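You operate a simulated robot arm through the tools that you are given. There is no shell and no other tool.

You run a simulated robot arm. Do the job below in one go: nothing can be reset, and whatever is moved stays where it is left.

## Task
Make a badge from the print on the red puck.
Fine: press it in the print cup, then onto the white puck in the magnet cup; leave both cups as they are then, and the other pucks.

The check looks at the end state, three seconds after you hand in, the way a careful person would. Anything else that was tipped, shoved, dropped, spilled or broken makes it a failure.

## Robot
A 7-joint arm with a fingered hand, fixed in place. Base frame: the origin is on the floor under the middle of its stand, x ahead of it, y to its left, z up; the work surface is at about z = 840. Units: mm, degrees, N and s.
With the tool pointing down near the work surface it reaches from about 260 to 700 mm from the base axis. Its first joint turns from -166.0 to 166.0 degrees. Payload 4 kg.
The tool frame sits at the grasp point between the pads (the TCP): z along the fingers, y along the line on which they close. The tips reach 26 mm beyond it. The gripper opens to 156 mm; its body begins 73 mm behind the TCP. The gripper is a hand of 4 fingers: y runs from the thumb to the fingers, the wrist lies at [0, 0, -239] in the tool frame, and closing takes about 1.5 s.
Orientation is told as [roll, pitch, yaw] about the base's x, y, z axes, in that order, counted from this pose: with the fingers straight down and closing along the base's y, the tool's x points along the base's -x, its y along +y and its z along -z.

## Interface
- The arm moves only by the tool drive_tool. Its argument "moves" is a list that holds one entry, the list of rows, each a list of 7 numbers: the shift along the tool's x, y, z in units of 50 mm (1.0 is 50 mm), then the turn, a rotation vector about the tool's x, y, z in units of 4 degrees (1.0 is 4 degrees), then the closure, from 0 (fully open) to 1 (shut). In form: [[[x, y, z, wx, wy, wz, claw], ...]]. A call has 1 to 20 rows; each row shifts and turns the commanded pose from where the row before left it, along the tool's axes as they then stand. A call with a number of a shift or a turn outside -1 to 1 is refused whole. A row lasts 0.2 s, in which the tool goes at most 50 mm and 8.6 degrees; a call with a longer step from one row to the next is refused whole, and so is a gripper value outside its range. Where a pose cannot be reached the arm comes as near as it can. A force on the tool above 40 N (or 10 N above the force at the start of the call, whichever is more), or a blocked arm, ends the call early, and 0.2 s more pass. The fingers move at their own pace (about 72 mm/s each) and stop on an object; they squeeze with about 33 N. The grip force told is the motor's: it shows also when the fingers shut on nothing. Time passes only in rows, and 0.2 s behind the last, so rows that do not move let the fingers close. It gives the time, the measured TCP pose, the force on the tool (base axes), the opening and the grip force at its end, in the units of the frame above (readings bear some noise), with the torque about the TCP (base axes, N m) and any sound that the robot's microphone picked up.
- Cameras (640 x 400 px; columns grow to the right, rows downward): "scene" is fixed at [223.1, 498.8, 1567.2]; the picture's right is [-0.62, -0.79, 0.00], its down [-0.73, 0.57, -0.38] and it looks along [0.30, -0.23, -0.93] (base axes); focal length 272 px, centre (320, 200). "wrist" rides on the gripper at [58, -58, -91] in the tool frame; the picture's right is [0.71, 0.71, 0.00], its down [-0.53, 0.53, -0.67] and it looks along [-0.47, 0.47, 0.74] (tool axes); focal length 265 px, centre (320, 200). There is no depth. A picture from a camera that has moved, and an enlarged one, comes with that camera's place and axes in the base frame and with its lens. The place of the scene camera against the robot may be out by one fixed shift of up to 12 mm in any direction.
- grab_frame(camera): a new picture of that camera. No time passes.
- set_grasp(shape): the hand has 4 fingers and takes this shape, open, in about a second: jaw (thumb against the fingers, like two jaws); tri (thumb and two fingers); tip (a fingertip pinch); poke (one finger out to press); point (the index stretched); flat (the hand flat); cup (the hand cupped); fist (a fist). The gripper value then closes the fingers along that shape, each until it touches; the sizes above hold for jaw. It gives what a move gives, with no picture.
- close_up(camera, box): a new picture of the part [left, top, right, bottom] of that camera's present view, enlarged. No time passes.
- hand_in(): hands the job in; it is judged then, once.

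Nothing tells you positions but the pictures and the camera data. Unless the task says otherwise, let go and move clear before handing in.

The tools are called after "Emit:" by a JSON object that holds its "method" and its "body". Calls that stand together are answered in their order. drive_tool: Moves the arm, as the interface text tells. Its arguments: {"type":"object","properties":{"moves":{"type":"array","items":{"type":"array","items":{"type":"array","items":{"type":"number"}}}}},"required":["moves"]} The other tools are called the same way: set_grasp (shape) gives the hand a shape; grab_frame (camera) takes a picture; close_up (camera, box) takes an enlarged picture of a part of a camera's view; hand_in () hands the job in.

At the start:

```text
time_s: 0.0
tcp_pos: [370.4, 174.4, 1212.8]
tool_rot: [-0.1, 0.0, 0.0]
force: [0.6, 0.9, -1.2]
wrist_torque: [0.01, 0.03, -0.03]
grip_width: 155.7
finger_force: 0.0
shape: jaw
```

scene: 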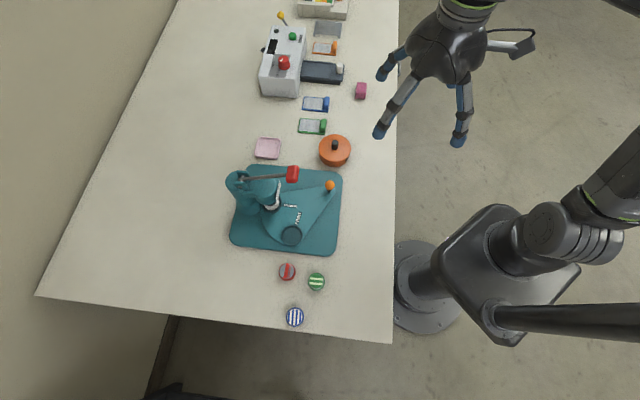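
wrist: 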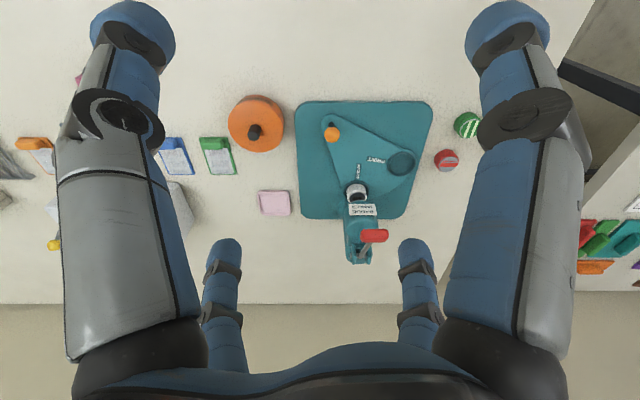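

I see a teal badge press with a red-handled lever, a swivelling plate with an orange knob and two cups, and three pucks (red, green, blue) to one side. I'll take enlarged pictures first to work out how the press is built.

Emit:
{"method": "close_up", "body": {"camera": "scene", "box": [210, 120, 370, 220]}}

Emit:
{"method": "close_up", "body": {"camera": "scene", "box": [220, 160, 360, 340]}}

Emit:
{"method": "close_up", "body": {"camera": "wrist", "box": [280, 80, 500, 280]}}

```text
4.00 times, centred on (290, 170) of scene
camera zoom: at [223.1, 498.8, 1567.2], right [-0.62, -0.79, 0.0], down [-0.73, 0.57, -0.38], along [0.3, -0.23, -0.93], focal length 1088 px, centre (440, 320)
```

zoom: 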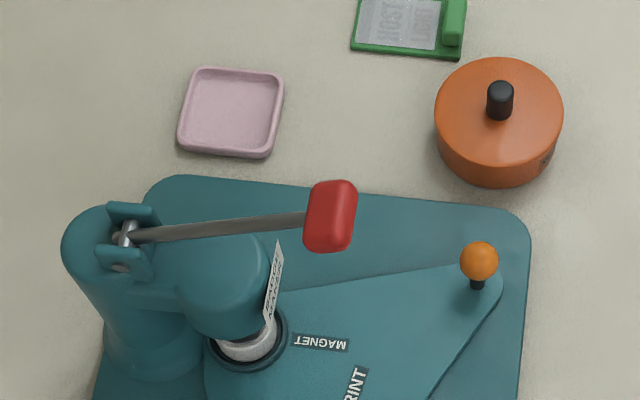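

```text
2.22 times, centred on (290, 250) of scene
camera zoom: at [223.1, 498.8, 1567.2], right [-0.62, -0.79, 0.0], down [-0.73, 0.57, -0.38], along [0.3, -0.23, -0.93], focal length 604 px, centre (387, 89)
```

zoom: 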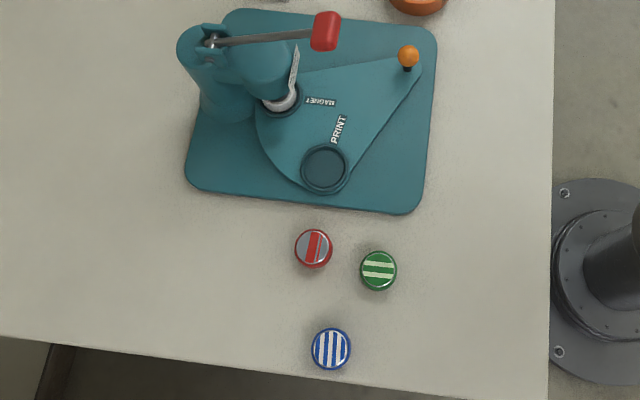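

```text
2.00 times, centred on (390, 180) of wrist
camera zoom: at [312.9, 115.9, 1304.0], right [-0.71, 0.71, 0.0], down [0.53, 0.53, 0.67], along [0.47, 0.47, -0.74], focal length 531 px, centre (180, 240)
```

zoom: 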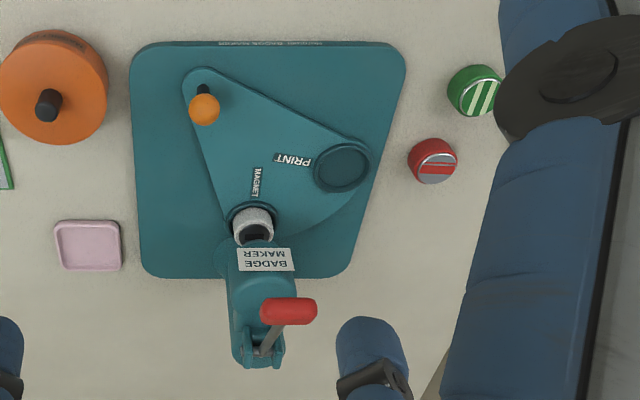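

The press has a swivel plate: its PRINT cup is empty, and its MAGNET cup sits under the ram. The knob lies opposite the cups, around [453, 285], and the red lever handle is near [466, 378, 1053]. The red puck is near [344, 504]. I'll move high above it for a better wrist view.

Emit:
{"method": "drive_tool", "body": {"moves": [[[0.05, 0.9, 0.1, 0, 0, 0, 0], [0.05, 0.9, 0.1, 0, 0, 0, 0], [0.05, 0.9, 0.1, 0, 0, 0, 0], [0.05, 0.9, 0.1, 0, 0, 0, 0], [0.05, 0.9, 0.1, 0, 0, 0, 0], [0.05, 0.9, 0.1, 0, 0, 0, 0], [0, 0, 0, 0, 0, 0, 0]]]}}

Emit:
{"method": "grab_frame", "body": {"camera": "wrist"}}

Emit:
{"method": "grab_frame", "body": {"camera": "scene"}}

```text
time_s: 1.6
tcp_pos: [364.2, 275.4, 1201.5]
tool_rot: [0.0, 0.1, 0.1]
force: [-0.1, 0.3, 0.3]
wrist_torque: [-0.02, 0.0, 0.0]
grip_width: 155.9
finger_force: 0.0
shape: jaw
out of reach, approached as far as the arm can: row 3, 4, 5, 6
```

```text
taken
camera wrist: at [307.3, 216.4, 1292.6], right [-0.71, 0.71, 0.0], down [0.53, 0.53, 0.67], along [0.47, 0.47, -0.74], focal length 265 px, centre (320, 200)
```

wrist: 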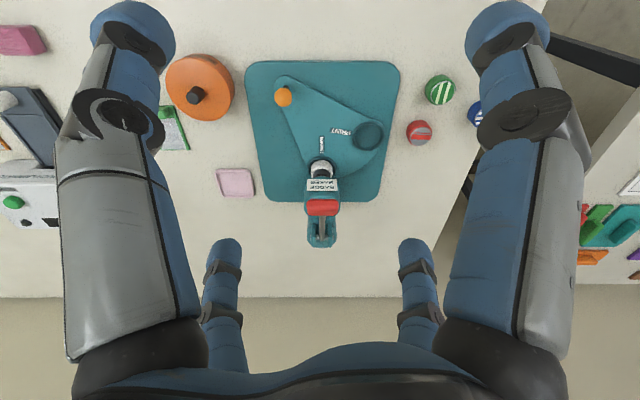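

```text
taken
```

scene: 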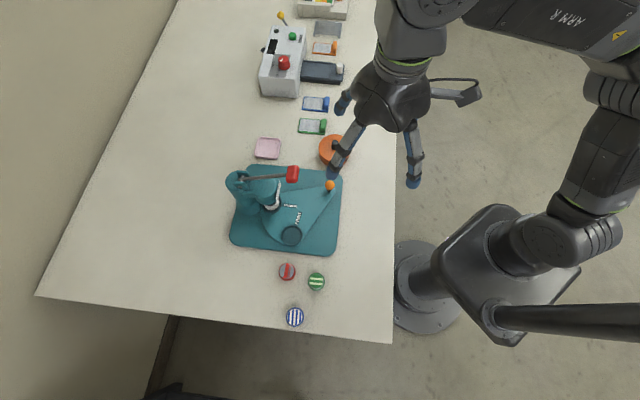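

At this height the arm runs out of reach, so I'll pull back a bit, go lower and then move across to the pucks. This keeps well clear of the press on the base side.

Emit:
{"method": "drive_tool", "body": {"moves": [[[0.36, 0, 0.67, 0, 0, 0, 0], [0.36, 0, 0.67, 0, 0, 0, 0], [0.36, 0, 0.67, 0, 0, 0, 0], [0, 0, 0, 0, 0, 0, 0]]]}}

```text
time_s: 2.6
tcp_pos: [311.4, 275.4, 1101.5]
tool_rot: [-0.1, 0.0, -0.1]
force: [-1.0, -0.5, 0.4]
wrist_torque: [-0.01, 0.0, -0.01]
grip_width: 156.1
finger_force: 0.0
shape: jaw
```

The motion continued from the measured pose as expected. Next I'll move across in y, which brings the hand over the pucks.

Emit:
{"method": "drive_tool", "body": {"moves": [[[0, 0.9, 0, 0, 0, 0, 0], [0, 0.9, 0, 0, 0, 0, 0], [0, 0.9, 0, 0, 0, 0, 0], [0, 0.9, 0.1, 0, 0, 0, 0], [0, 0, 0, 0, 0, 0, 0]]]}}

Emit:
{"method": "grab_frame", "body": {"camera": "wrist"}}

Emit:
{"method": "grab_frame", "body": {"camera": "scene"}}

```text
time_s: 3.8
tcp_pos: [311.5, 330.7, 1100.7]
tool_rot: [0.0, 0.0, 0.0]
force: [0.0, 0.2, 0.9]
wrist_torque: [0.0, 0.02, -0.02]
grip_width: 156.0
finger_force: 0.0
shape: jaw
out of reach, approached as far as the arm can: row 2, 3, 4
```

```text
taken
camera wrist: at [254.0, 272.8, 1192.0], right [-0.71, 0.71, 0.0], down [0.53, 0.53, 0.67], along [0.47, 0.47, -0.74], focal length 265 px, centre (320, 200)
```

wrist: 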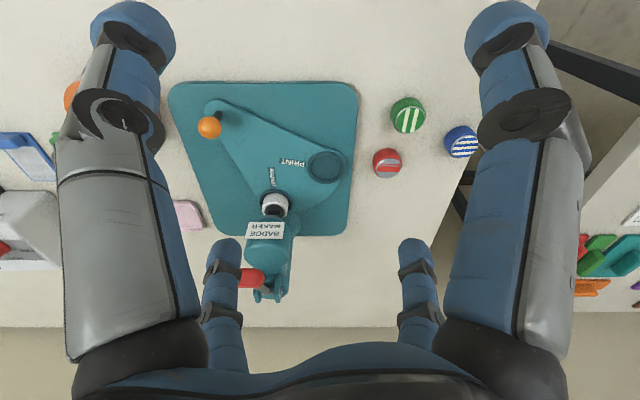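

```text
taken
```

scene: 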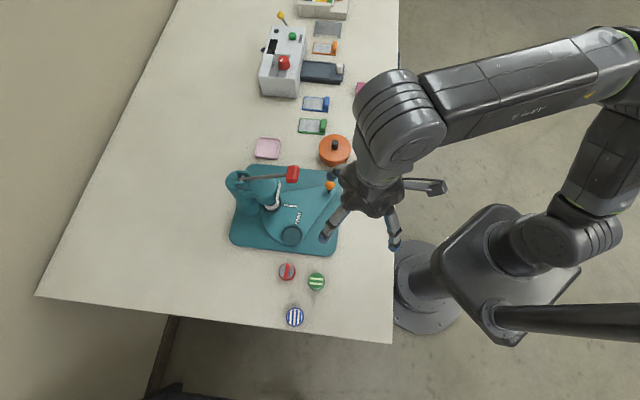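

Reach stopped at about 455 mm radius at this height. I'll lower the hand over the empty front area and see whether the reach grows closer to the table.

Emit:
{"method": "drive_tool", "body": {"moves": [[[0.3, 0, 0.8, 0, 0, 0, 0], [0.3, 0, 0.8, 0, 0, 0, 0], [0, 0.8, 0, 0, 0, 0, 0], [0, 0.8, 0, 0, 0, 0, 0], [0, 0.8, 0, 0, 0, 0, 0], [0, 0, 0, 0, 0, 0, 0]]]}}

Emit:
{"method": "grab_frame", "body": {"camera": "scene"}}

```text
time_s: 5.2
tcp_pos: [270.9, 347.0, 1025.8]
tool_rot: [0.2, -0.1, -0.2]
force: [-0.7, 0.6, 0.4]
wrist_torque: [-0.02, -0.04, -0.02]
grip_width: 156.3
finger_force: 0.0
shape: jaw
out of reach, approached as far as the arm can: row 3, 4, 5
```

```text
taken
```

scene: 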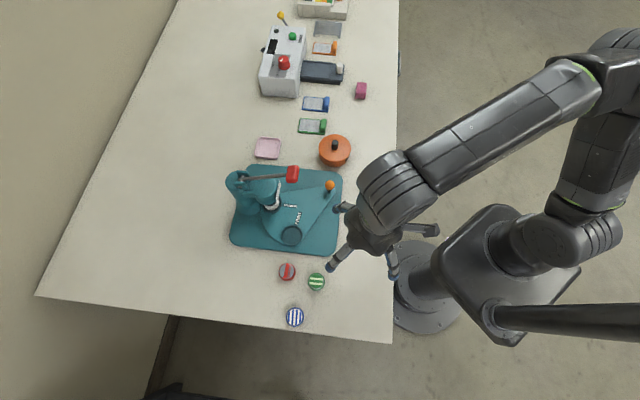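

The limit looks like a wrist joint limit tied to the yaw rather than to distance. I'll turn the hand about +32° in yaw, which also suits the approach to the red puck, and see whether that frees the motion.

Emit:
{"method": "drive_tool", "body": {"moves": [[[0, 0, 0, 0, 0, -1, 0], [0, 0, 0, 0, 0, -1, 0], [0, 0, 0, 0, 0, -1, 0], [0, 0, 0, 0, 0, -1, 0], [0, 0, 0, 0, 0, -1, 0], [0, 0, 0, 0, 0, -1, 0], [0, 0, 0, 0, 0, -1, 0], [0, 0, 0, 0, 0, -1, 0], [0, 0, 0, 0, 0, 0, 0]]]}}

```text
time_s: 7.2
tcp_pos: [270.9, 347.5, 1026.9]
tool_rot: [0.2, -0.3, 31.9]
force: [-0.3, 0.0, 0.3]
wrist_torque: [-0.03, 0.04, 0.03]
grip_width: 156.1
finger_force: 0.2
shape: jaw
```

Emit:
{"method": "drive_tool", "body": {"moves": [[[-0.424, 0.678, 0, 0, 0, 0, 0], [-0.424, 0.678, 0, 0, 0, 0, 0], [-0.424, 0.678, 0, 0, 0, 0, 0], [0, 0, 0, 0, 0, 0, 0]]]}}

Emit:
{"method": "grab_frame", "body": {"camera": "wrist"}}

Emit:
{"method": "grab_frame", "body": {"camera": "scene"}}

```text
time_s: 8.2
tcp_pos: [269.5, 346.7, 1027.7]
tool_rot: [0.1, -0.4, 31.8]
force: [-0.7, -1.0, -1.2]
wrist_torque: [0.01, 0.01, 0.0]
grip_width: 156.0
finger_force: 0.1
shape: jaw
out of reach, approached as far as the arm can: row 1, 2, 3
```

```text
taken
camera wrist: at [252.0, 266.1, 1117.7], right [-0.97, 0.23, 0.0], down [0.17, 0.72, 0.67], along [0.15, 0.65, -0.74], focal length 265 px, centre (320, 200)
```

wrist: 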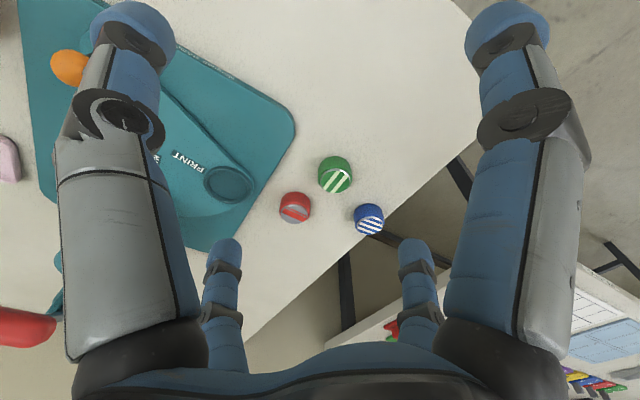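

```text
taken
```

scene: 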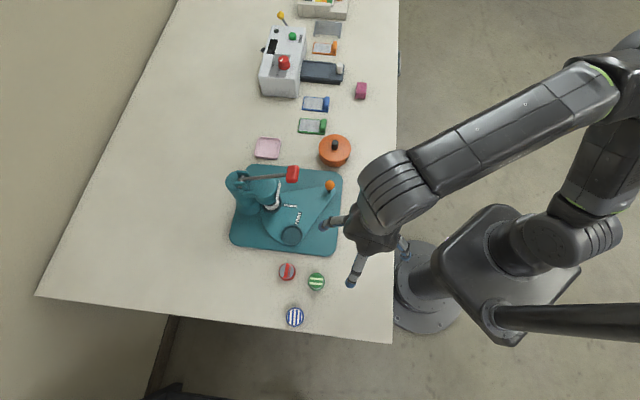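

The stop point did not change with yaw, so another joint is limiting. I'll lower further, keeping clear of the table and pucks, and test +y again.

Emit:
{"method": "drive_tool", "body": {"moves": [[[0, 0, 0.7, 0, 0, 0, 0], [0, 0, 0.7, 0, 0, 0, 0], [-0.424, 0.678, 0, 0, 0, 0, 0], [-0.424, 0.678, 0, 0, 0, 0, 0], [0, 0, 0, 0, 0, 0, 0]]]}}

Emit:
{"method": "grab_frame", "body": {"camera": "scene"}}

```text
time_s: 9.4
tcp_pos: [278.4, 343.7, 1011.7]
tool_rot: [0.2, -0.4, 31.9]
force: [-0.1, -0.2, 0.6]
wrist_torque: [-0.02, 0.03, 0.02]
grip_width: 155.9
finger_force: 0.1
shape: jaw
out of reach, approached as far as the arm can: row 1, 2, 3, 4
```

```text
taken
```

scene: 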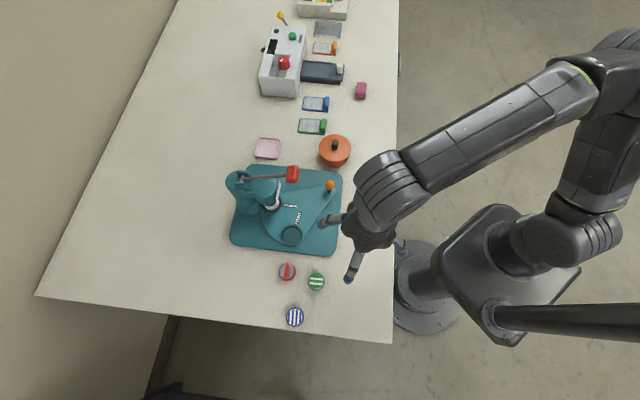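

Now even lowering is limited, which suggests the arm is jammed against a joint limit in this posture. I'll look closely at the arm's shoulder and elbow to understand the configuration.

Emit:
{"method": "close_up", "body": {"camera": "scene", "box": [380, 0, 640, 400]}}

Emit:
{"method": "close_up", "body": {"camera": "scene", "box": [480, 170, 640, 270]}}

Emit:
{"method": "close_up", "body": {"camera": "scene", "box": [480, 10, 640, 110]}}

```text
1.00 times, centred on (510, 200) of scene (not enlarged: the box is as wide or as high as the picture)
camera zoom: at [223.1, 498.8, 1567.2], right [-0.62, -0.79, 0.0], down [-0.73, 0.57, -0.38], along [0.3, -0.23, -0.93], focal length 272 px, centre (130, 200)
```

zoom: 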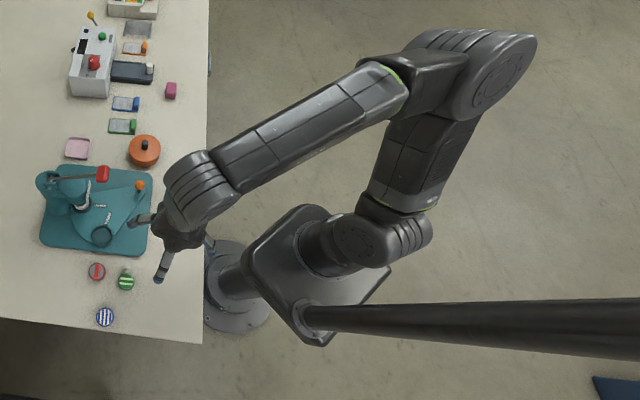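

```text
4.00 times, centred on (560, 220) of scene
camera zoom: at [223.1, 498.8, 1567.2], right [-0.62, -0.79, 0.0], down [-0.73, 0.57, -0.38], along [0.3, -0.23, -0.93], focal length 1088 px, centre (-640, 120)
```

zoom: 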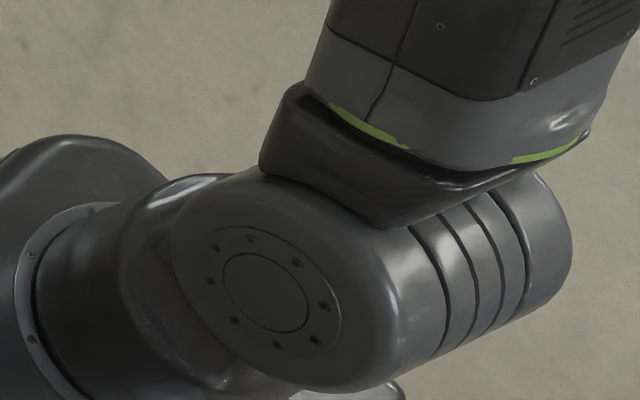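

```text
4.00 times, centred on (560, 60) of scene
camera zoom: at [223.1, 498.8, 1567.2], right [-0.62, -0.79, 0.0], down [-0.73, 0.57, -0.38], along [0.3, -0.23, -0.93], focal length 1088 px, centre (-640, 760)
```

zoom: 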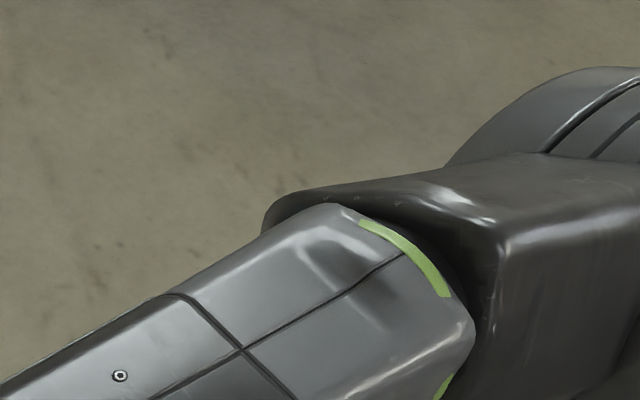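

The pictures suggest the first joint is at its +166° stop, with the shoulder folded the wrong way: the upper arm leans toward azimuth −14°. I'll unfold it with the hand in free space, first by swinging the whole tool clockwise about the base axis, away from the press.

Emit:
{"method": "drive_tool", "body": {"moves": [[[-0.181, -0.589, 0, 0, 0, 1, 0], [-0.181, -0.589, 0, 0, 0, 1, 0], [-0.181, -0.589, 0, 0, 0, 1, 0], [-0.181, -0.589, 0, 0, 0, 1, 0], [-0.181, -0.589, 0, 0, 0, 1, 0], [-0.181, -0.589, 0, 0, 0, 1, 0], [-0.181, -0.589, 0, 0, 0, 1, 0], [-0.181, -0.589, 0, 0, 0, 1, 0], [-0.181, -0.589, 0, 0, 0, 1, 0], [-0.181, -0.589, 0, 0, 0, 1, 0]]]}}

Emit:
{"method": "close_up", "body": {"camera": "scene", "box": [500, 0, 640, 400]}}

```text
time_s: 11.6
tcp_pos: [432.8, 84.1, 1011.5]
tool_rot: [0.0, 0.0, -8.0]
force: [0.4, 0.7, -0.2]
wrist_torque: [0.0, -0.01, 0.02]
grip_width: 156.0
finger_force: 0.0
shape: jaw
```

```text
1.00 times, centred on (570, 200) of scene (not enlarged: the box is as wide or as high as the picture)
camera zoom: at [223.1, 498.8, 1567.2], right [-0.62, -0.79, 0.0], down [-0.73, 0.57, -0.38], along [0.3, -0.23, -0.93], focal length 272 px, centre (70, 200)
```

zoom: 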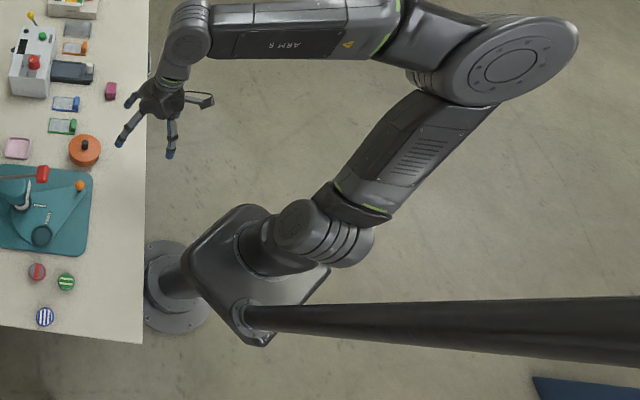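

That confirms it: the first joint carried nearly the whole swing and the elbow followed. I'll continue clockwise by another 80°, since the floor area there is clear.

Emit:
{"method": "drive_tool", "body": {"moves": [[[-0.181, -0.589, 0, 0, 0, 1, 0], [-0.181, -0.589, 0, 0, 0, 1, 0], [-0.181, -0.589, 0, 0, 0, 1, 0], [-0.181, -0.589, 0, 0, 0, 1, 0], [-0.181, -0.589, 0, 0, 0, 1, 0], [-0.181, -0.589, 0, 0, 0, 1, 0], [-0.181, -0.589, 0, 0, 0, 1, 0], [-0.181, -0.589, 0, 0, 0, 1, 0], [-0.181, -0.589, 0, 0, 0, 1, 0], [-0.181, -0.589, 0, 0, 0, 1, 0], [-0.181, -0.589, 0, 0, 0, 1, 0], [-0.181, -0.589, 0, 0, 0, 1, 0], [-0.181, -0.589, 0, 0, 0, 1, 0], [-0.181, -0.589, 0, 0, 0, 1, 0], [-0.181, -0.589, 0, 0, 0, 1, 0], [-0.181, -0.589, 0, 0, 0, 1, 0], [-0.181, -0.589, 0, 0, 0, 1, 0], [-0.181, -0.589, 0, 0, 0, 1, 0], [-0.181, -0.589, 0, 0, 0, 1, 0], [-0.181, -0.589, 0, 0, 0, 1, 0]]]}}

Emit:
{"method": "close_up", "body": {"camera": "scene", "box": [590, 0, 640, 400]}}

```text
time_s: 15.8
tcp_pos: [158.4, -410.4, 1012.9]
tool_rot: [0.0, 0.0, -88.2]
force: [0.3, 0.1, -0.1]
wrist_torque: [0.01, 0.0, -0.01]
grip_width: 155.8
finger_force: 0.1
shape: jaw
```

```text
1.00 times, centred on (615, 200) of scene (not enlarged: the box is as wide or as high as the picture)
camera zoom: at [223.1, 498.8, 1567.2], right [-0.62, -0.79, 0.0], down [-0.73, 0.57, -0.38], along [0.3, -0.23, -0.93], focal length 272 px, centre (25, 200)
```

zoom: 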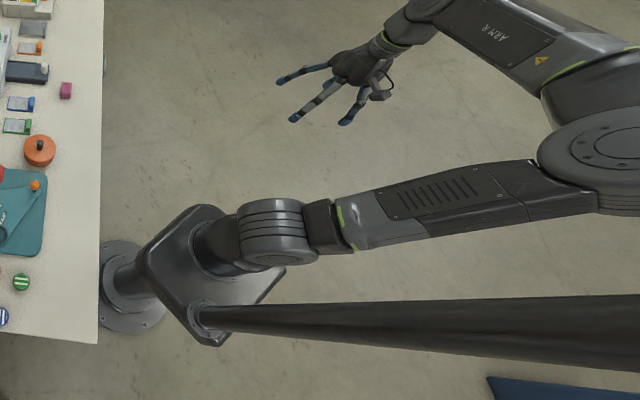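

The elbow now leans back and to the right, and the first joint sits well inside its range. Next I'll rotate the whole tool rigidly about the shoulder-pitch axis, so the upper arm passes through vertical to the correct side.

Emit:
{"method": "drive_tool", "body": {"moves": [[[0.055, 0.049, -0.297, 0.667, -0.745, 0, 0], [0.055, 0.049, -0.297, 0.667, -0.745, 0, 0], [0.055, 0.049, -0.297, 0.667, -0.745, 0, 0], [0.055, 0.049, -0.297, 0.667, -0.745, 0, 0], [0.055, 0.049, -0.297, 0.667, -0.745, 0, 0], [0.055, 0.049, -0.297, 0.667, -0.745, 0, 0]]]}}

Emit:
{"method": "close_up", "body": {"camera": "scene", "box": [590, 0, 640, 400]}}

```text
time_s: 17.2
tcp_pos: [184.1, -381.3, 1094.8]
tool_rot: [-16.6, -17.7, -85.4]
force: [-0.1, -0.6, 0.5]
wrist_torque: [-0.01, 0.01, 0.01]
grip_width: 156.1
finger_force: 0.1
shape: jaw
```

```text
1.00 times, centred on (615, 200) of scene (not enlarged: the box is as wide or as high as the picture)
camera zoom: at [223.1, 498.8, 1567.2], right [-0.62, -0.79, 0.0], down [-0.73, 0.57, -0.38], along [0.3, -0.23, -0.93], focal length 272 px, centre (25, 200)
```

zoom: 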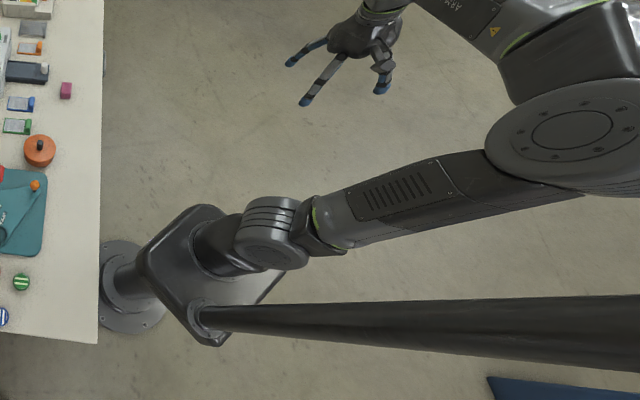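

Emit:
{"method": "drive_tool", "body": {"moves": [[[0.055, 0.049, -0.297, 0.667, -0.745, 0, 0], [0.055, 0.049, -0.297, 0.667, -0.745, 0, 0], [0.055, 0.049, -0.297, 0.667, -0.745, 0, 0], [0.055, 0.049, -0.297, 0.667, -0.745, 0, 0], [0.055, 0.049, -0.297, 0.667, -0.745, 0, 0], [0.055, 0.049, -0.297, 0.667, -0.745, 0, 0]]]}}

Emit:
{"method": "close_up", "body": {"camera": "scene", "box": [590, 0, 640, 400]}}

```text
time_s: 18.6
tcp_pos: [226.8, -328.1, 1155.8]
tool_rot: [-36.6, -33.8, -76.5]
force: [-0.1, 0.8, 0.2]
wrist_torque: [0.01, 0.0, 0.02]
grip_width: 156.1
finger_force: 0.1
shape: jaw
```

```text
1.00 times, centred on (615, 200) of scene (not enlarged: the box is as wide or as high as the picture)
camera zoom: at [223.1, 498.8, 1567.2], right [-0.62, -0.79, 0.0], down [-0.73, 0.57, -0.38], along [0.3, -0.23, -0.93], focal length 272 px, centre (25, 200)
```

zoom: 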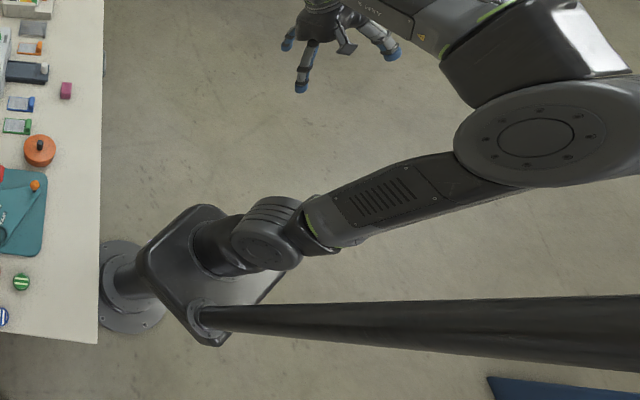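

The upper arm is now close to vertical. I'll go a few more steps in the same rotation to carry it past.

Emit:
{"method": "drive_tool", "body": {"moves": [[[0.055, 0.049, -0.297, 0.667, -0.745, 0, 0], [0.055, 0.049, -0.297, 0.667, -0.745, 0, 0], [0.055, 0.049, -0.297, 0.667, -0.745, 0, 0], [0.055, 0.049, -0.297, 0.667, -0.745, 0, 0], [0.055, 0.049, -0.297, 0.667, -0.745, 0, 0]]]}}

Emit:
{"method": "close_up", "body": {"camera": "scene", "box": [590, 0, 640, 400]}}

Emit:
{"method": "close_up", "body": {"camera": "scene", "box": [480, 170, 640, 270]}}

```text
time_s: 19.8
tcp_pos: [272.6, -273.2, 1181.5]
tool_rot: [-58.8, -43.7, -62.5]
force: [-0.6, 0.5, 0.0]
wrist_torque: [-0.02, 0.03, -0.01]
grip_width: 155.7
finger_force: 0.0
shape: jaw
```

```text
1.00 times, centred on (615, 200) of scene (not enlarged: the box is as wide or as high as the picture)
camera zoom: at [223.1, 498.8, 1567.2], right [-0.62, -0.79, 0.0], down [-0.73, 0.57, -0.38], along [0.3, -0.23, -0.93], focal length 272 px, centre (25, 200)
```

zoom: 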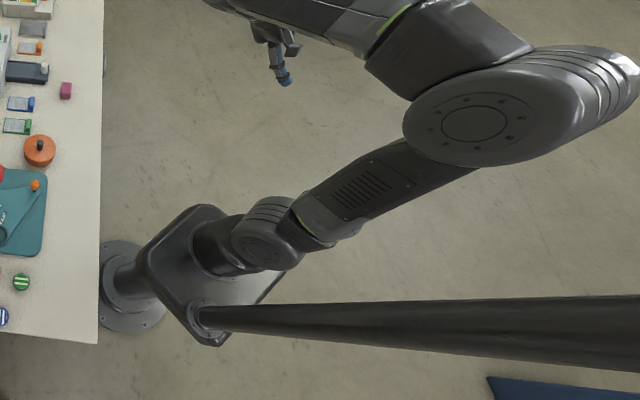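

```text
4.00 times, centred on (560, 220) of scene
camera zoom: at [223.1, 498.8, 1567.2], right [-0.62, -0.79, 0.0], down [-0.73, 0.57, -0.38], along [0.3, -0.23, -0.93], focal length 1088 px, centre (-640, 120)
```

zoom: 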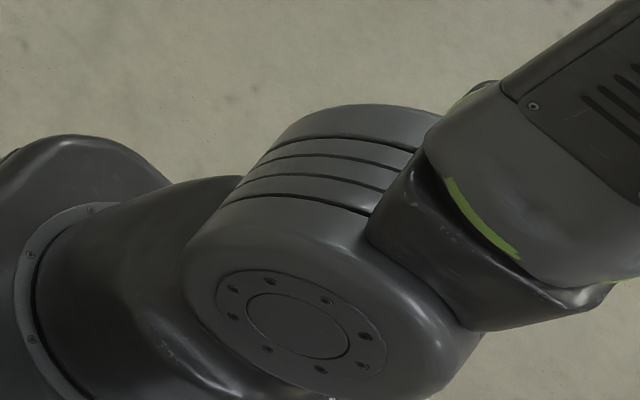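

The upper arm now leans slightly forward on the correct side, with the first joint at about 40°. I'll level the tool again by rotating about the wrist centre, in free space above the front of the table.

Emit:
{"method": "drive_tool", "body": {"moves": [[[0.249, 0.223, 0, -0.667, 0.745, 0, 0], [0.249, 0.223, 0, -0.667, 0.745, 0, 0], [0.249, 0.223, 0, -0.667, 0.745, 0, 0], [0.249, 0.223, 0, -0.667, 0.745, 0, 0], [0.249, 0.223, 0, -0.667, 0.745, 0, 0], [0.249, 0.223, 0, -0.667, 0.745, 0, 0], [0.249, 0.223, 0, -0.667, 0.745, 0, 0], [0.249, 0.223, 0, -0.667, 0.745, 0, 0], [0.249, 0.223, 0, -0.667, 0.745, 0, 0], [0.249, 0.223, 0, -0.667, 0.745, 0, 0], [0.249, 0.223, 0, -0.667, 0.745, 0, 0], [0.249, 0.223, 0, -0.667, 0.745, 0, 0], [0.249, 0.223, 0, -0.667, 0.745, 0, 0], [0.249, 0.223, 0, -0.667, 0.745, 0, 0], [0.249, 0.223, 0, -0.667, 0.745, 0, 0], [0.249, 0.223, 0, -0.667, 0.745, 0, 0], [0.249, 0.223, 0, -0.667, 0.745, 0, 0]]]}}

Emit:
{"method": "close_up", "body": {"camera": "scene", "box": [560, 0, 640, 400]}}

```text
time_s: 23.4
tcp_pos: [396.6, -132.2, 1016.8]
tool_rot: [-3.4, -2.7, -87.5]
force: [1.0, 0.7, 0.9]
wrist_torque: [-0.13, 0.03, -0.02]
grip_width: 155.8
finger_force: 0.0
shape: jaw
out of reach, approached as far as the arm can: row 13, 14, 15, 17
```

```text
1.00 times, centred on (600, 200) of scene (not enlarged: the box is as wide or as high as the picture)
camera zoom: at [223.1, 498.8, 1567.2], right [-0.62, -0.79, 0.0], down [-0.73, 0.57, -0.38], along [0.3, -0.23, -0.93], focal length 272 px, centre (40, 200)
```

zoom: 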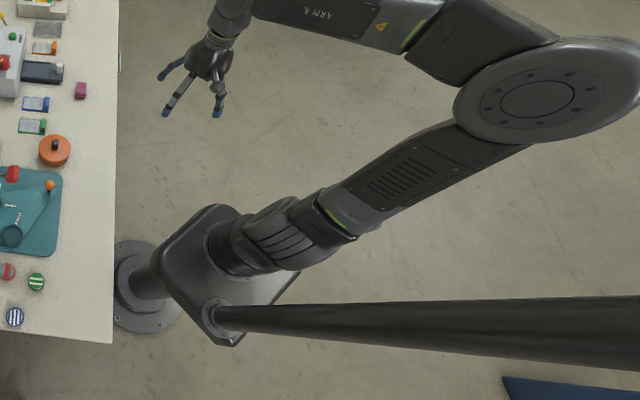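

Emit:
{"method": "close_up", "body": {"camera": "scene", "box": [480, 170, 640, 270]}}

Emit:
{"method": "close_up", "body": {"camera": "scene", "box": [440, 0, 600, 100]}}

```text
4.00 times, centred on (560, 220) of scene
camera zoom: at [223.1, 498.8, 1567.2], right [-0.62, -0.79, 0.0], down [-0.73, 0.57, -0.38], along [0.3, -0.23, -0.93], focal length 1088 px, centre (-640, 120)
```

zoom: 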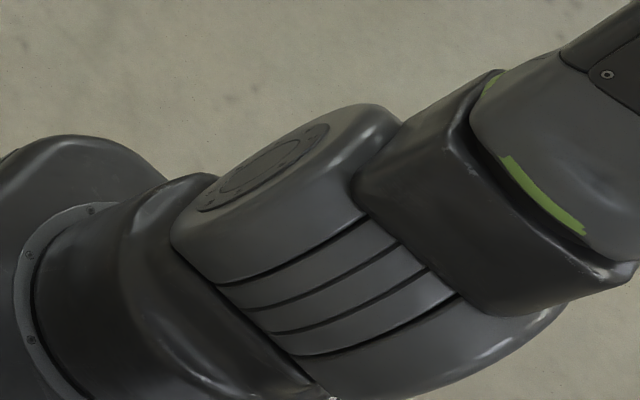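

```text
4.00 times, centred on (520, 50) of scene
camera zoom: at [223.1, 498.8, 1567.2], right [-0.62, -0.79, 0.0], down [-0.73, 0.57, -0.38], along [0.3, -0.23, -0.93], focal length 1088 px, centre (-480, 800)
```

zoom: 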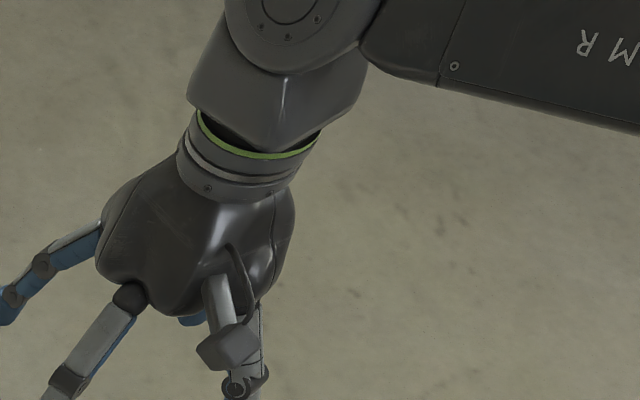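

The levelling nearly finished but ran into a wrist joint limit, and the yaw is probably twisting joint 7 too far. I'll turn the yaw back the other way and check whether that frees it.

Emit:
{"method": "drive_tool", "body": {"moves": [[[0, 0, 0, 0, 0, -1, 0], [0, 0, 0, 0, 0, -1, 0], [0, 0, 0, 0, 0, -1, 0], [0, 0, 0, 0, 0, -1, 0], [0, 0, 0, 0, 0, -1, 0], [0, 0, 0, 0, 0, -1, 0], [0, 0, 0, 0, 0, -1, 0], [0, 0, 0, 0, 0, -1, 0], [0, 0, 0, 0, 0, -1, 0], [0, 0, 0, 0, 0, -1, 0]]]}}

Emit:
{"method": "close_up", "body": {"camera": "scene", "box": [560, 0, 640, 400]}}

Emit:
{"method": "close_up", "body": {"camera": "scene", "box": [480, 170, 640, 270]}}

```text
time_s: 25.6
tcp_pos: [397.8, -133.6, 1016.8]
tool_rot: [-4.5, 0.2, -48.0]
force: [-0.6, -0.1, 0.5]
wrist_torque: [0.02, 0.04, -0.04]
grip_width: 155.7
finger_force: 0.1
shape: jaw
```

```text
1.00 times, centred on (600, 200) of scene (not enlarged: the box is as wide or as high as the picture)
camera zoom: at [223.1, 498.8, 1567.2], right [-0.62, -0.79, 0.0], down [-0.73, 0.57, -0.38], along [0.3, -0.23, -0.93], focal length 272 px, centre (40, 200)
```

zoom: 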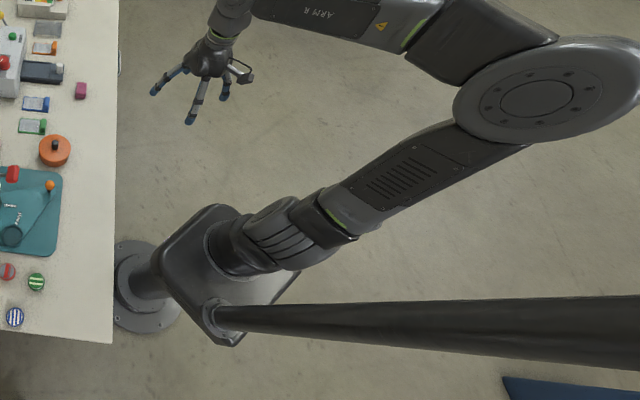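

```text
4.00 times, centred on (560, 220) of scene
camera zoom: at [223.1, 498.8, 1567.2], right [-0.62, -0.79, 0.0], down [-0.73, 0.57, -0.38], along [0.3, -0.23, -0.93], focal length 1088 px, centre (-640, 120)
```

zoom: 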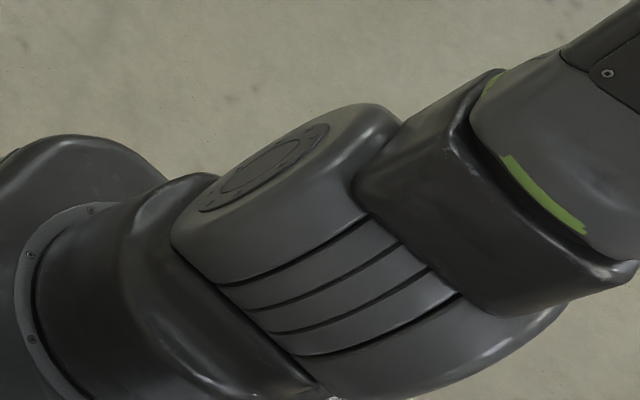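

Free again. I'll level the remaining tilt and then swing counter-clockwise about the base axis with the tool, checking how the shoulder follows.

Emit:
{"method": "drive_tool", "body": {"moves": [[[0, 0, 0, -0.753, 0.836, 0, 0], [0.305, 0.5, 0, 0, 0, -1, 0], [0.305, 0.5, 0, 0, 0, -1, 0], [0.305, 0.5, 0, 0, 0, -1, 0], [0.305, 0.5, 0, 0, 0, -1, 0], [0.305, 0.5, 0, 0, 0, -1, 0], [0, 0, 0, 0, 0, 0, 0]]]}}

Emit:
{"method": "close_up", "body": {"camera": "scene", "box": [560, 0, 640, 400]}}

Emit:
{"method": "close_up", "body": {"camera": "scene", "box": [480, 170, 640, 270]}}

```text
time_s: 27.2
tcp_pos: [419.6, 10.4, 1020.1]
tool_rot: [-0.2, 3.7, -28.0]
force: [0.1, 0.5, 0.2]
wrist_torque: [0.0, 0.0, -0.01]
grip_width: 155.9
finger_force: 0.1
shape: jaw
```

```text
1.00 times, centred on (600, 200) of scene (not enlarged: the box is as wide or as high as the picture)
camera zoom: at [223.1, 498.8, 1567.2], right [-0.62, -0.79, 0.0], down [-0.73, 0.57, -0.38], along [0.3, -0.23, -0.93], focal length 272 px, centre (40, 200)
```

zoom: 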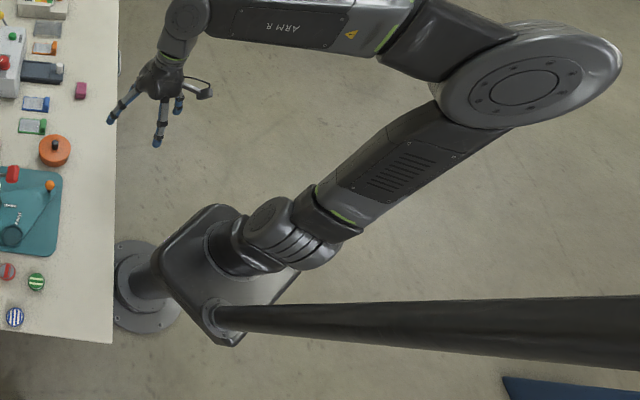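

```text
4.00 times, centred on (560, 220) of scene
camera zoom: at [223.1, 498.8, 1567.2], right [-0.62, -0.79, 0.0], down [-0.73, 0.57, -0.38], along [0.3, -0.23, -0.93], focal length 1088 px, centre (-640, 120)
```

zoom: 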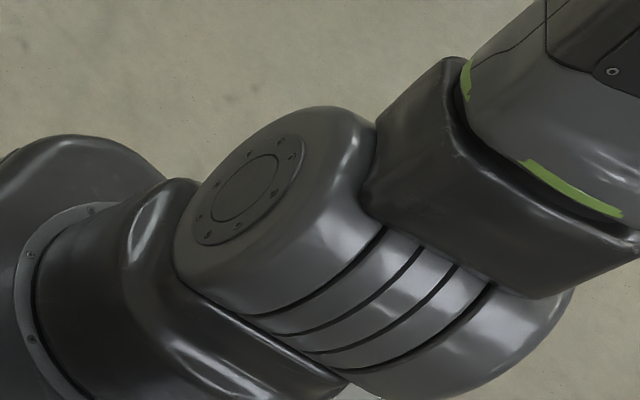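

The shoulder state is still ambiguous. I'll continue the counter-clockwise swing in free space to see whether the old stop returns.

Emit:
{"method": "drive_tool", "body": {"moves": [[[0.305, 0.5, 0, 0, 0, -1, 0], [0.305, 0.5, 0, 0, 0, -1, 0], [0.305, 0.5, 0, 0, 0, -1, 0], [0.305, 0.5, 0, 0, 0, -1, 0], [0.305, 0.5, 0, 0, 0, -1, 0], [0.305, 0.5, 0, 0, 0, -1, 0], [0.305, 0.5, 0, 0, 0, -1, 0], [0.305, 0.5, 0, 0, 0, -1, 0], [0, 0, 0, 0, 0, 0, 0]]]}}

Emit:
{"method": "close_up", "body": {"camera": "scene", "box": [500, 0, 640, 400]}}

Emit:
{"method": "close_up", "body": {"camera": "scene", "box": [480, 170, 640, 270]}}

```text
time_s: 29.2
tcp_pos: [351.8, 229.5, 1030.9]
tool_rot: [1.9, 3.3, 4.0]
force: [0.2, 0.0, -0.1]
wrist_torque: [-0.05, -0.02, 0.0]
grip_width: 156.0
finger_force: 0.0
shape: jaw
```

```text
1.00 times, centred on (570, 200) of scene (not enlarged: the box is as wide or as high as the picture)
camera zoom: at [223.1, 498.8, 1567.2], right [-0.62, -0.79, 0.0], down [-0.73, 0.57, -0.38], along [0.3, -0.23, -0.93], focal length 272 px, centre (70, 200)
```

zoom: 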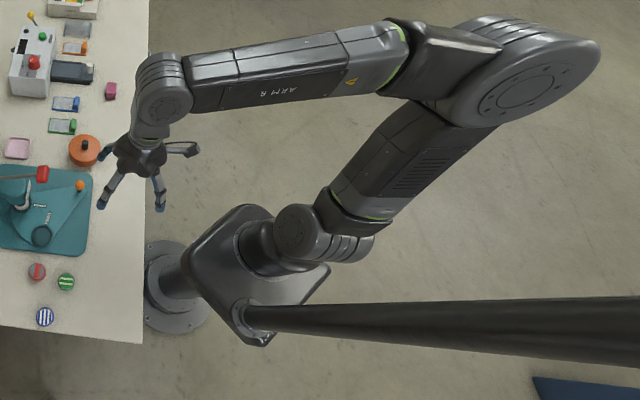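

```text
4.00 times, centred on (560, 220) of scene
camera zoom: at [223.1, 498.8, 1567.2], right [-0.62, -0.79, 0.0], down [-0.73, 0.57, -0.38], along [0.3, -0.23, -0.93], focal length 1088 px, centre (-640, 120)
```

zoom: 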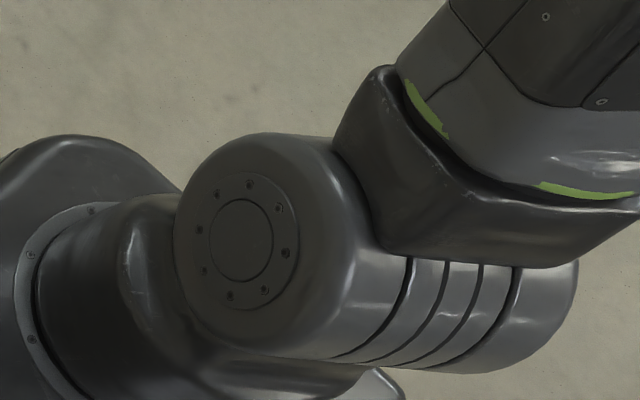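

The shoulder went back to the old branch during levelling, because the wrist roll was near its end there. I'll level, turn the yaw well away from that end, and then repeat the unfolding with more margin.

Emit:
{"method": "drive_tool", "body": {"moves": [[[0, 0, 0, 0.53, -0.79, 0, 0], [0, 0, 0, 0, 0, -1, 0], [0, 0, 0, 0, 0, -1, 0], [0, 0, 0, 0, 0, -1, 0], [0, 0, 0, 0, 0, -1, 0], [0, 0, 0, 0, 0, -1, 0], [0, 0, 0, 0, 0, -1, 0], [0, 0, 0, 0, 0, -1, 0], [0, 0, 0, 0, 0, -1, 0], [0, 0, 0, 0, 0, -1, 0], [0, 0, 0, 0, 0, -1, 0], [0, 0, 0, 0, 0, -1, 0], [0, 0, 0, 0, 0, -1, 0], [0, 0, 0, 0, 0, -1, 0], [0, 0, 0, 0, 0, -1, 0], [0, 0, 0, 0, 0, -1, 0], [0, 0, 0, 0, 0, -1, 0], [0, 0, 0, 0, 0, -1, 0], [0, 0, 0, 0, 0, -1, 0], [0, 0, 0, 0, 0, -1, 0]]]}}

Emit:
{"method": "close_up", "body": {"camera": "scene", "box": [500, 0, 640, 400]}}

```text
time_s: 33.4
tcp_pos: [350.5, 229.6, 1031.3]
tool_rot: [0.1, 0.1, 80.0]
force: [0.7, 0.3, 0.6]
wrist_torque: [-0.01, -0.05, 0.03]
grip_width: 155.9
finger_force: 0.1
shape: jaw
```

```text
1.00 times, centred on (570, 200) of scene (not enlarged: the box is as wide or as high as the picture)
camera zoom: at [223.1, 498.8, 1567.2], right [-0.62, -0.79, 0.0], down [-0.73, 0.57, -0.38], along [0.3, -0.23, -0.93], focal length 272 px, centre (70, 200)
```

zoom: 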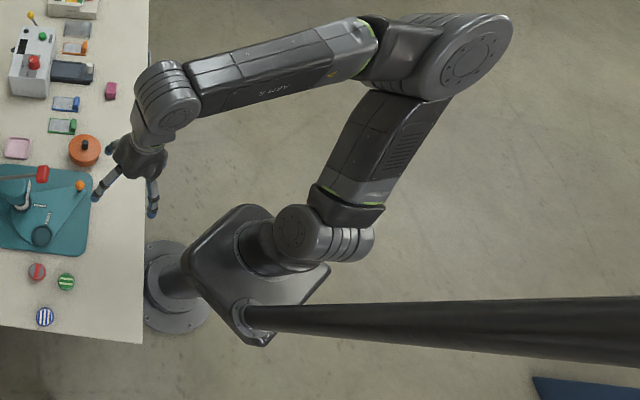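

Turning that far pushed against the wrist-roll end, so I'll bring the yaw back by 60° and swing clockwise again. I now understand the flip needs a larger shoulder rotation, followed by reaching outward before levelling.

Emit:
{"method": "drive_tool", "body": {"moves": [[[0, 0, 0, 0, 0, 1, 0], [0, 0, 0, 0, 0, 1, 0], [0, 0, 0, 0, 0, 1, 0], [0, 0, 0, 0, 0, 1, 0], [0, 0, 0, 0, 0, 1, 0], [0, 0, 0, 0, 0, 1, 0], [0, 0, 0, 0, 0, 1, 0], [0, 0, 0, 0, 0, 1, 0], [0, 0, 0, 0, 0, 1, 0], [0, 0, 0, 0, 0, 1, 0], [0, 0, 0, 0, 0, 1, 0], [0, 0, 0, 0, 0, 1, 0], [0, 0, 0, 0, 0, 1, 0], [0, 0, 0, 0, 0, 1, 0], [0, 0, 0, 0, 0, 1, 0]]]}}

Emit:
{"method": "close_up", "body": {"camera": "scene", "box": [500, 0, 640, 400]}}

Emit:
{"method": "close_up", "body": {"camera": "scene", "box": [480, 170, 640, 270]}}

```text
time_s: 36.6
tcp_pos: [351.8, 229.3, 1030.3]
tool_rot: [-0.2, 0.0, 19.9]
force: [0.4, 0.2, -0.2]
wrist_torque: [-0.04, 0.03, -0.02]
grip_width: 156.0
finger_force: 0.2
shape: jaw
```

```text
1.00 times, centred on (570, 200) of scene (not enlarged: the box is as wide or as high as the picture)
camera zoom: at [223.1, 498.8, 1567.2], right [-0.62, -0.79, 0.0], down [-0.73, 0.57, -0.38], along [0.3, -0.23, -0.93], focal length 272 px, centre (70, 200)
```

zoom: 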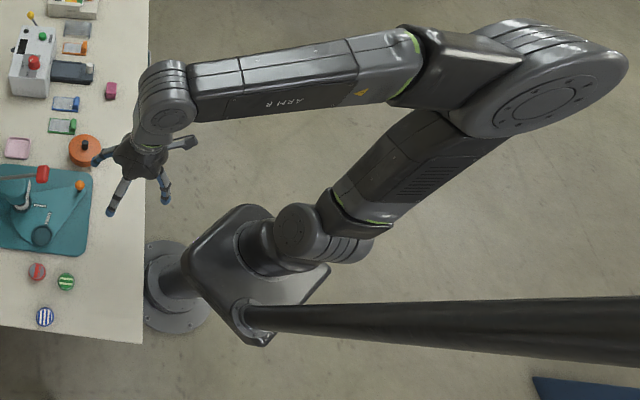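

```text
4.00 times, centred on (560, 220) of scene
camera zoom: at [223.1, 498.8, 1567.2], right [-0.62, -0.79, 0.0], down [-0.73, 0.57, -0.38], along [0.3, -0.23, -0.93], focal length 1088 px, centre (-640, 120)
```

zoom: 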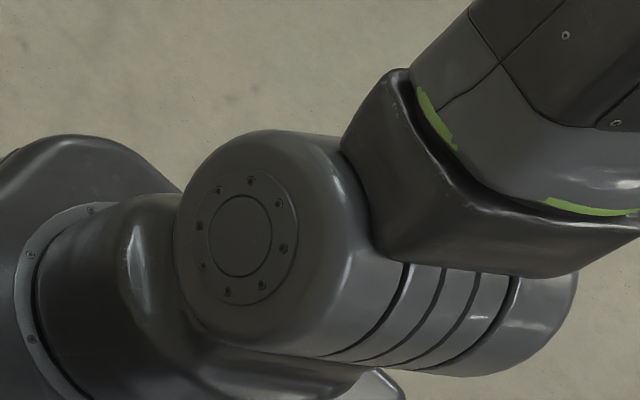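

The elbow shifts noticeably during pure yaw turns. I'll check whether it also drifts while idle, which would tell me how the arm resolves its redundancy.

Emit:
{"method": "drive_tool", "body": {"moves": [[[0, 0, 0, 0, 0, 1, 0], [0, 0, 0, 0, 0, 1, 0], [0, 0, 0, 0, 0, 1, 0], [0, 0, 0, 0, 0, 1, 0], [0, 0, 0, 0, 0, 1, 0], [0, 0, 0, 0, 0, 1, 0], [0, 0, 0, 0, 0, 1, 0], [0, 0, 0, 0, 0, 1, 0], [0, 0, 0, 0, 0, 1, 0], [0, 0, 0, 0, 0, 1, 0], [0, 0, 0, 0, 0, 1, 0], [0, 0, 0, 0, 0, 1, 0], [0, 0, 0, 0, 0, 1, 0], [0, 0, 0, 0, 0, 1, 0], [0, 0, 0, 0, 0, 1, 0]]]}}

Emit:
{"method": "close_up", "body": {"camera": "scene", "box": [500, 0, 640, 400]}}

Emit:
{"method": "close_up", "body": {"camera": "scene", "box": [480, 170, 640, 270]}}

```text
time_s: 39.8
tcp_pos: [379.7, 198.5, 1030.9]
tool_rot: [-0.2, -0.1, -39.7]
force: [0.1, 0.4, 0.0]
wrist_torque: [0.04, -0.02, 0.01]
grip_width: 155.8
finger_force: 0.0
shape: jaw
out of reach, approached as far as the arm can: row 14, 15
```

```text
1.00 times, centred on (570, 200) of scene (not enlarged: the box is as wide or as high as the picture)
camera zoom: at [223.1, 498.8, 1567.2], right [-0.62, -0.79, 0.0], down [-0.73, 0.57, -0.38], along [0.3, -0.23, -0.93], focal length 272 px, centre (70, 200)
```

zoom: 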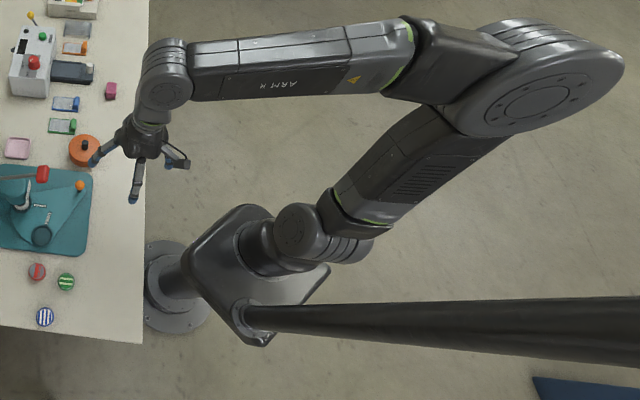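

```text
4.00 times, centred on (560, 220) of scene
camera zoom: at [223.1, 498.8, 1567.2], right [-0.62, -0.79, 0.0], down [-0.73, 0.57, -0.38], along [0.3, -0.23, -0.93], focal length 1088 px, centre (-640, 120)
```

zoom: 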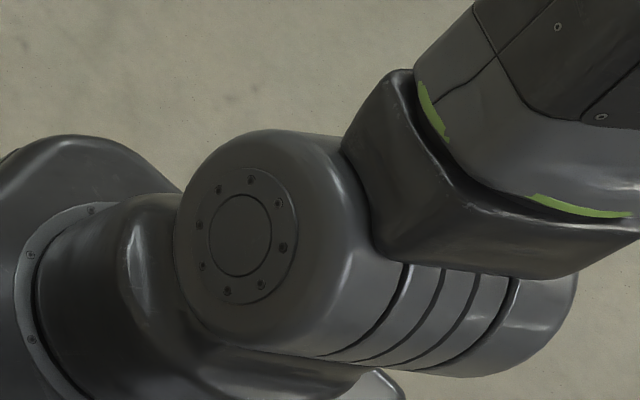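

Emit:
{"method": "drive_tool", "body": {"moves": [[[0, 0, 0, 0, 0, -1, 0], [0, 0, 0, 0, 0, -1, 0], [0, 0, 0, 0, 0, -1, 0], [0, 0, 0, 0, 0, -1, 0], [0, 0, 0, 0, 0, -1, 0]]]}}

Emit:
{"method": "close_up", "body": {"camera": "scene", "box": [500, 0, 640, 400]}}

Emit:
{"method": "drive_tool", "body": {"moves": [[[0, 0, 0, 0, 0, 0, 0], [0, 0, 0, 0, 0, 0, 0], [0, 0, 0, 0, 0, 0, 0], [0, 0, 0, 0, 0, 0, 0], [0, 0, 0, 0, 0, 0, 0], [0, 0, 0, 0, 0, 0, 0], [0, 0, 0, 0, 0, 0, 0], [0, 0, 0, 0, 0, 0, 0], [0, 0, 0, 0, 0, 0, 0], [0, 0, 0, 0, 0, 0, 0]]]}}

Emit:
{"method": "close_up", "body": {"camera": "scene", "box": [500, 0, 640, 400]}}

```text
time_s: 41.0
tcp_pos: [382.1, 196.8, 1030.7]
tool_rot: [-0.2, 0.0, -20.1]
force: [0.1, -0.2, -0.4]
wrist_torque: [0.01, -0.01, 0.01]
grip_width: 156.3
finger_force: 0.1
shape: jaw
```

```text
1.00 times, centred on (570, 200) of scene (not enlarged: the box is as wide or as high as the picture)
camera zoom: at [223.1, 498.8, 1567.2], right [-0.62, -0.79, 0.0], down [-0.73, 0.57, -0.38], along [0.3, -0.23, -0.93], focal length 272 px, centre (70, 200)
```

zoom: 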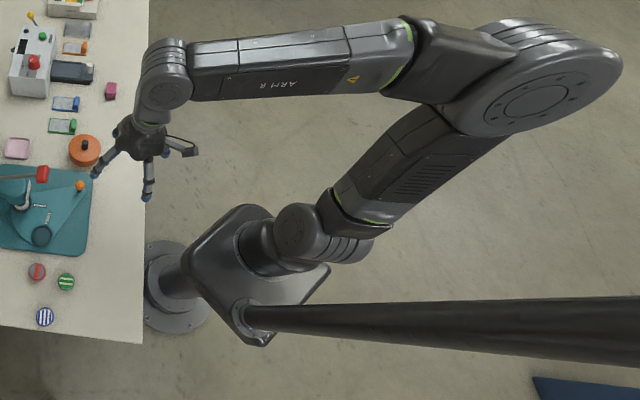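

```text
time_s: 43.2
tcp_pos: [381.0, 196.7, 1029.9]
tool_rot: [-0.2, 0.0, -20.1]
force: [1.0, 0.0, -0.2]
wrist_torque: [0.02, 0.0, 0.02]
grip_width: 156.1
finger_force: 0.0
shape: jaw
```

```text
1.00 times, centred on (570, 200) of scene (not enlarged: the box is as wide or as high as the picture)
camera zoom: at [223.1, 498.8, 1567.2], right [-0.62, -0.79, 0.0], down [-0.73, 0.57, -0.38], along [0.3, -0.23, -0.93], focal length 272 px, centre (70, 200)
```

zoom: 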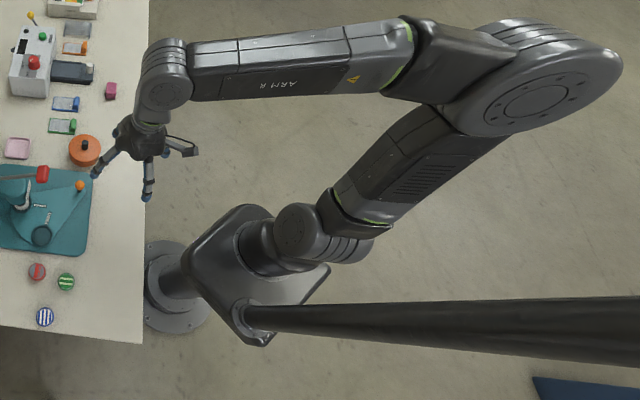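

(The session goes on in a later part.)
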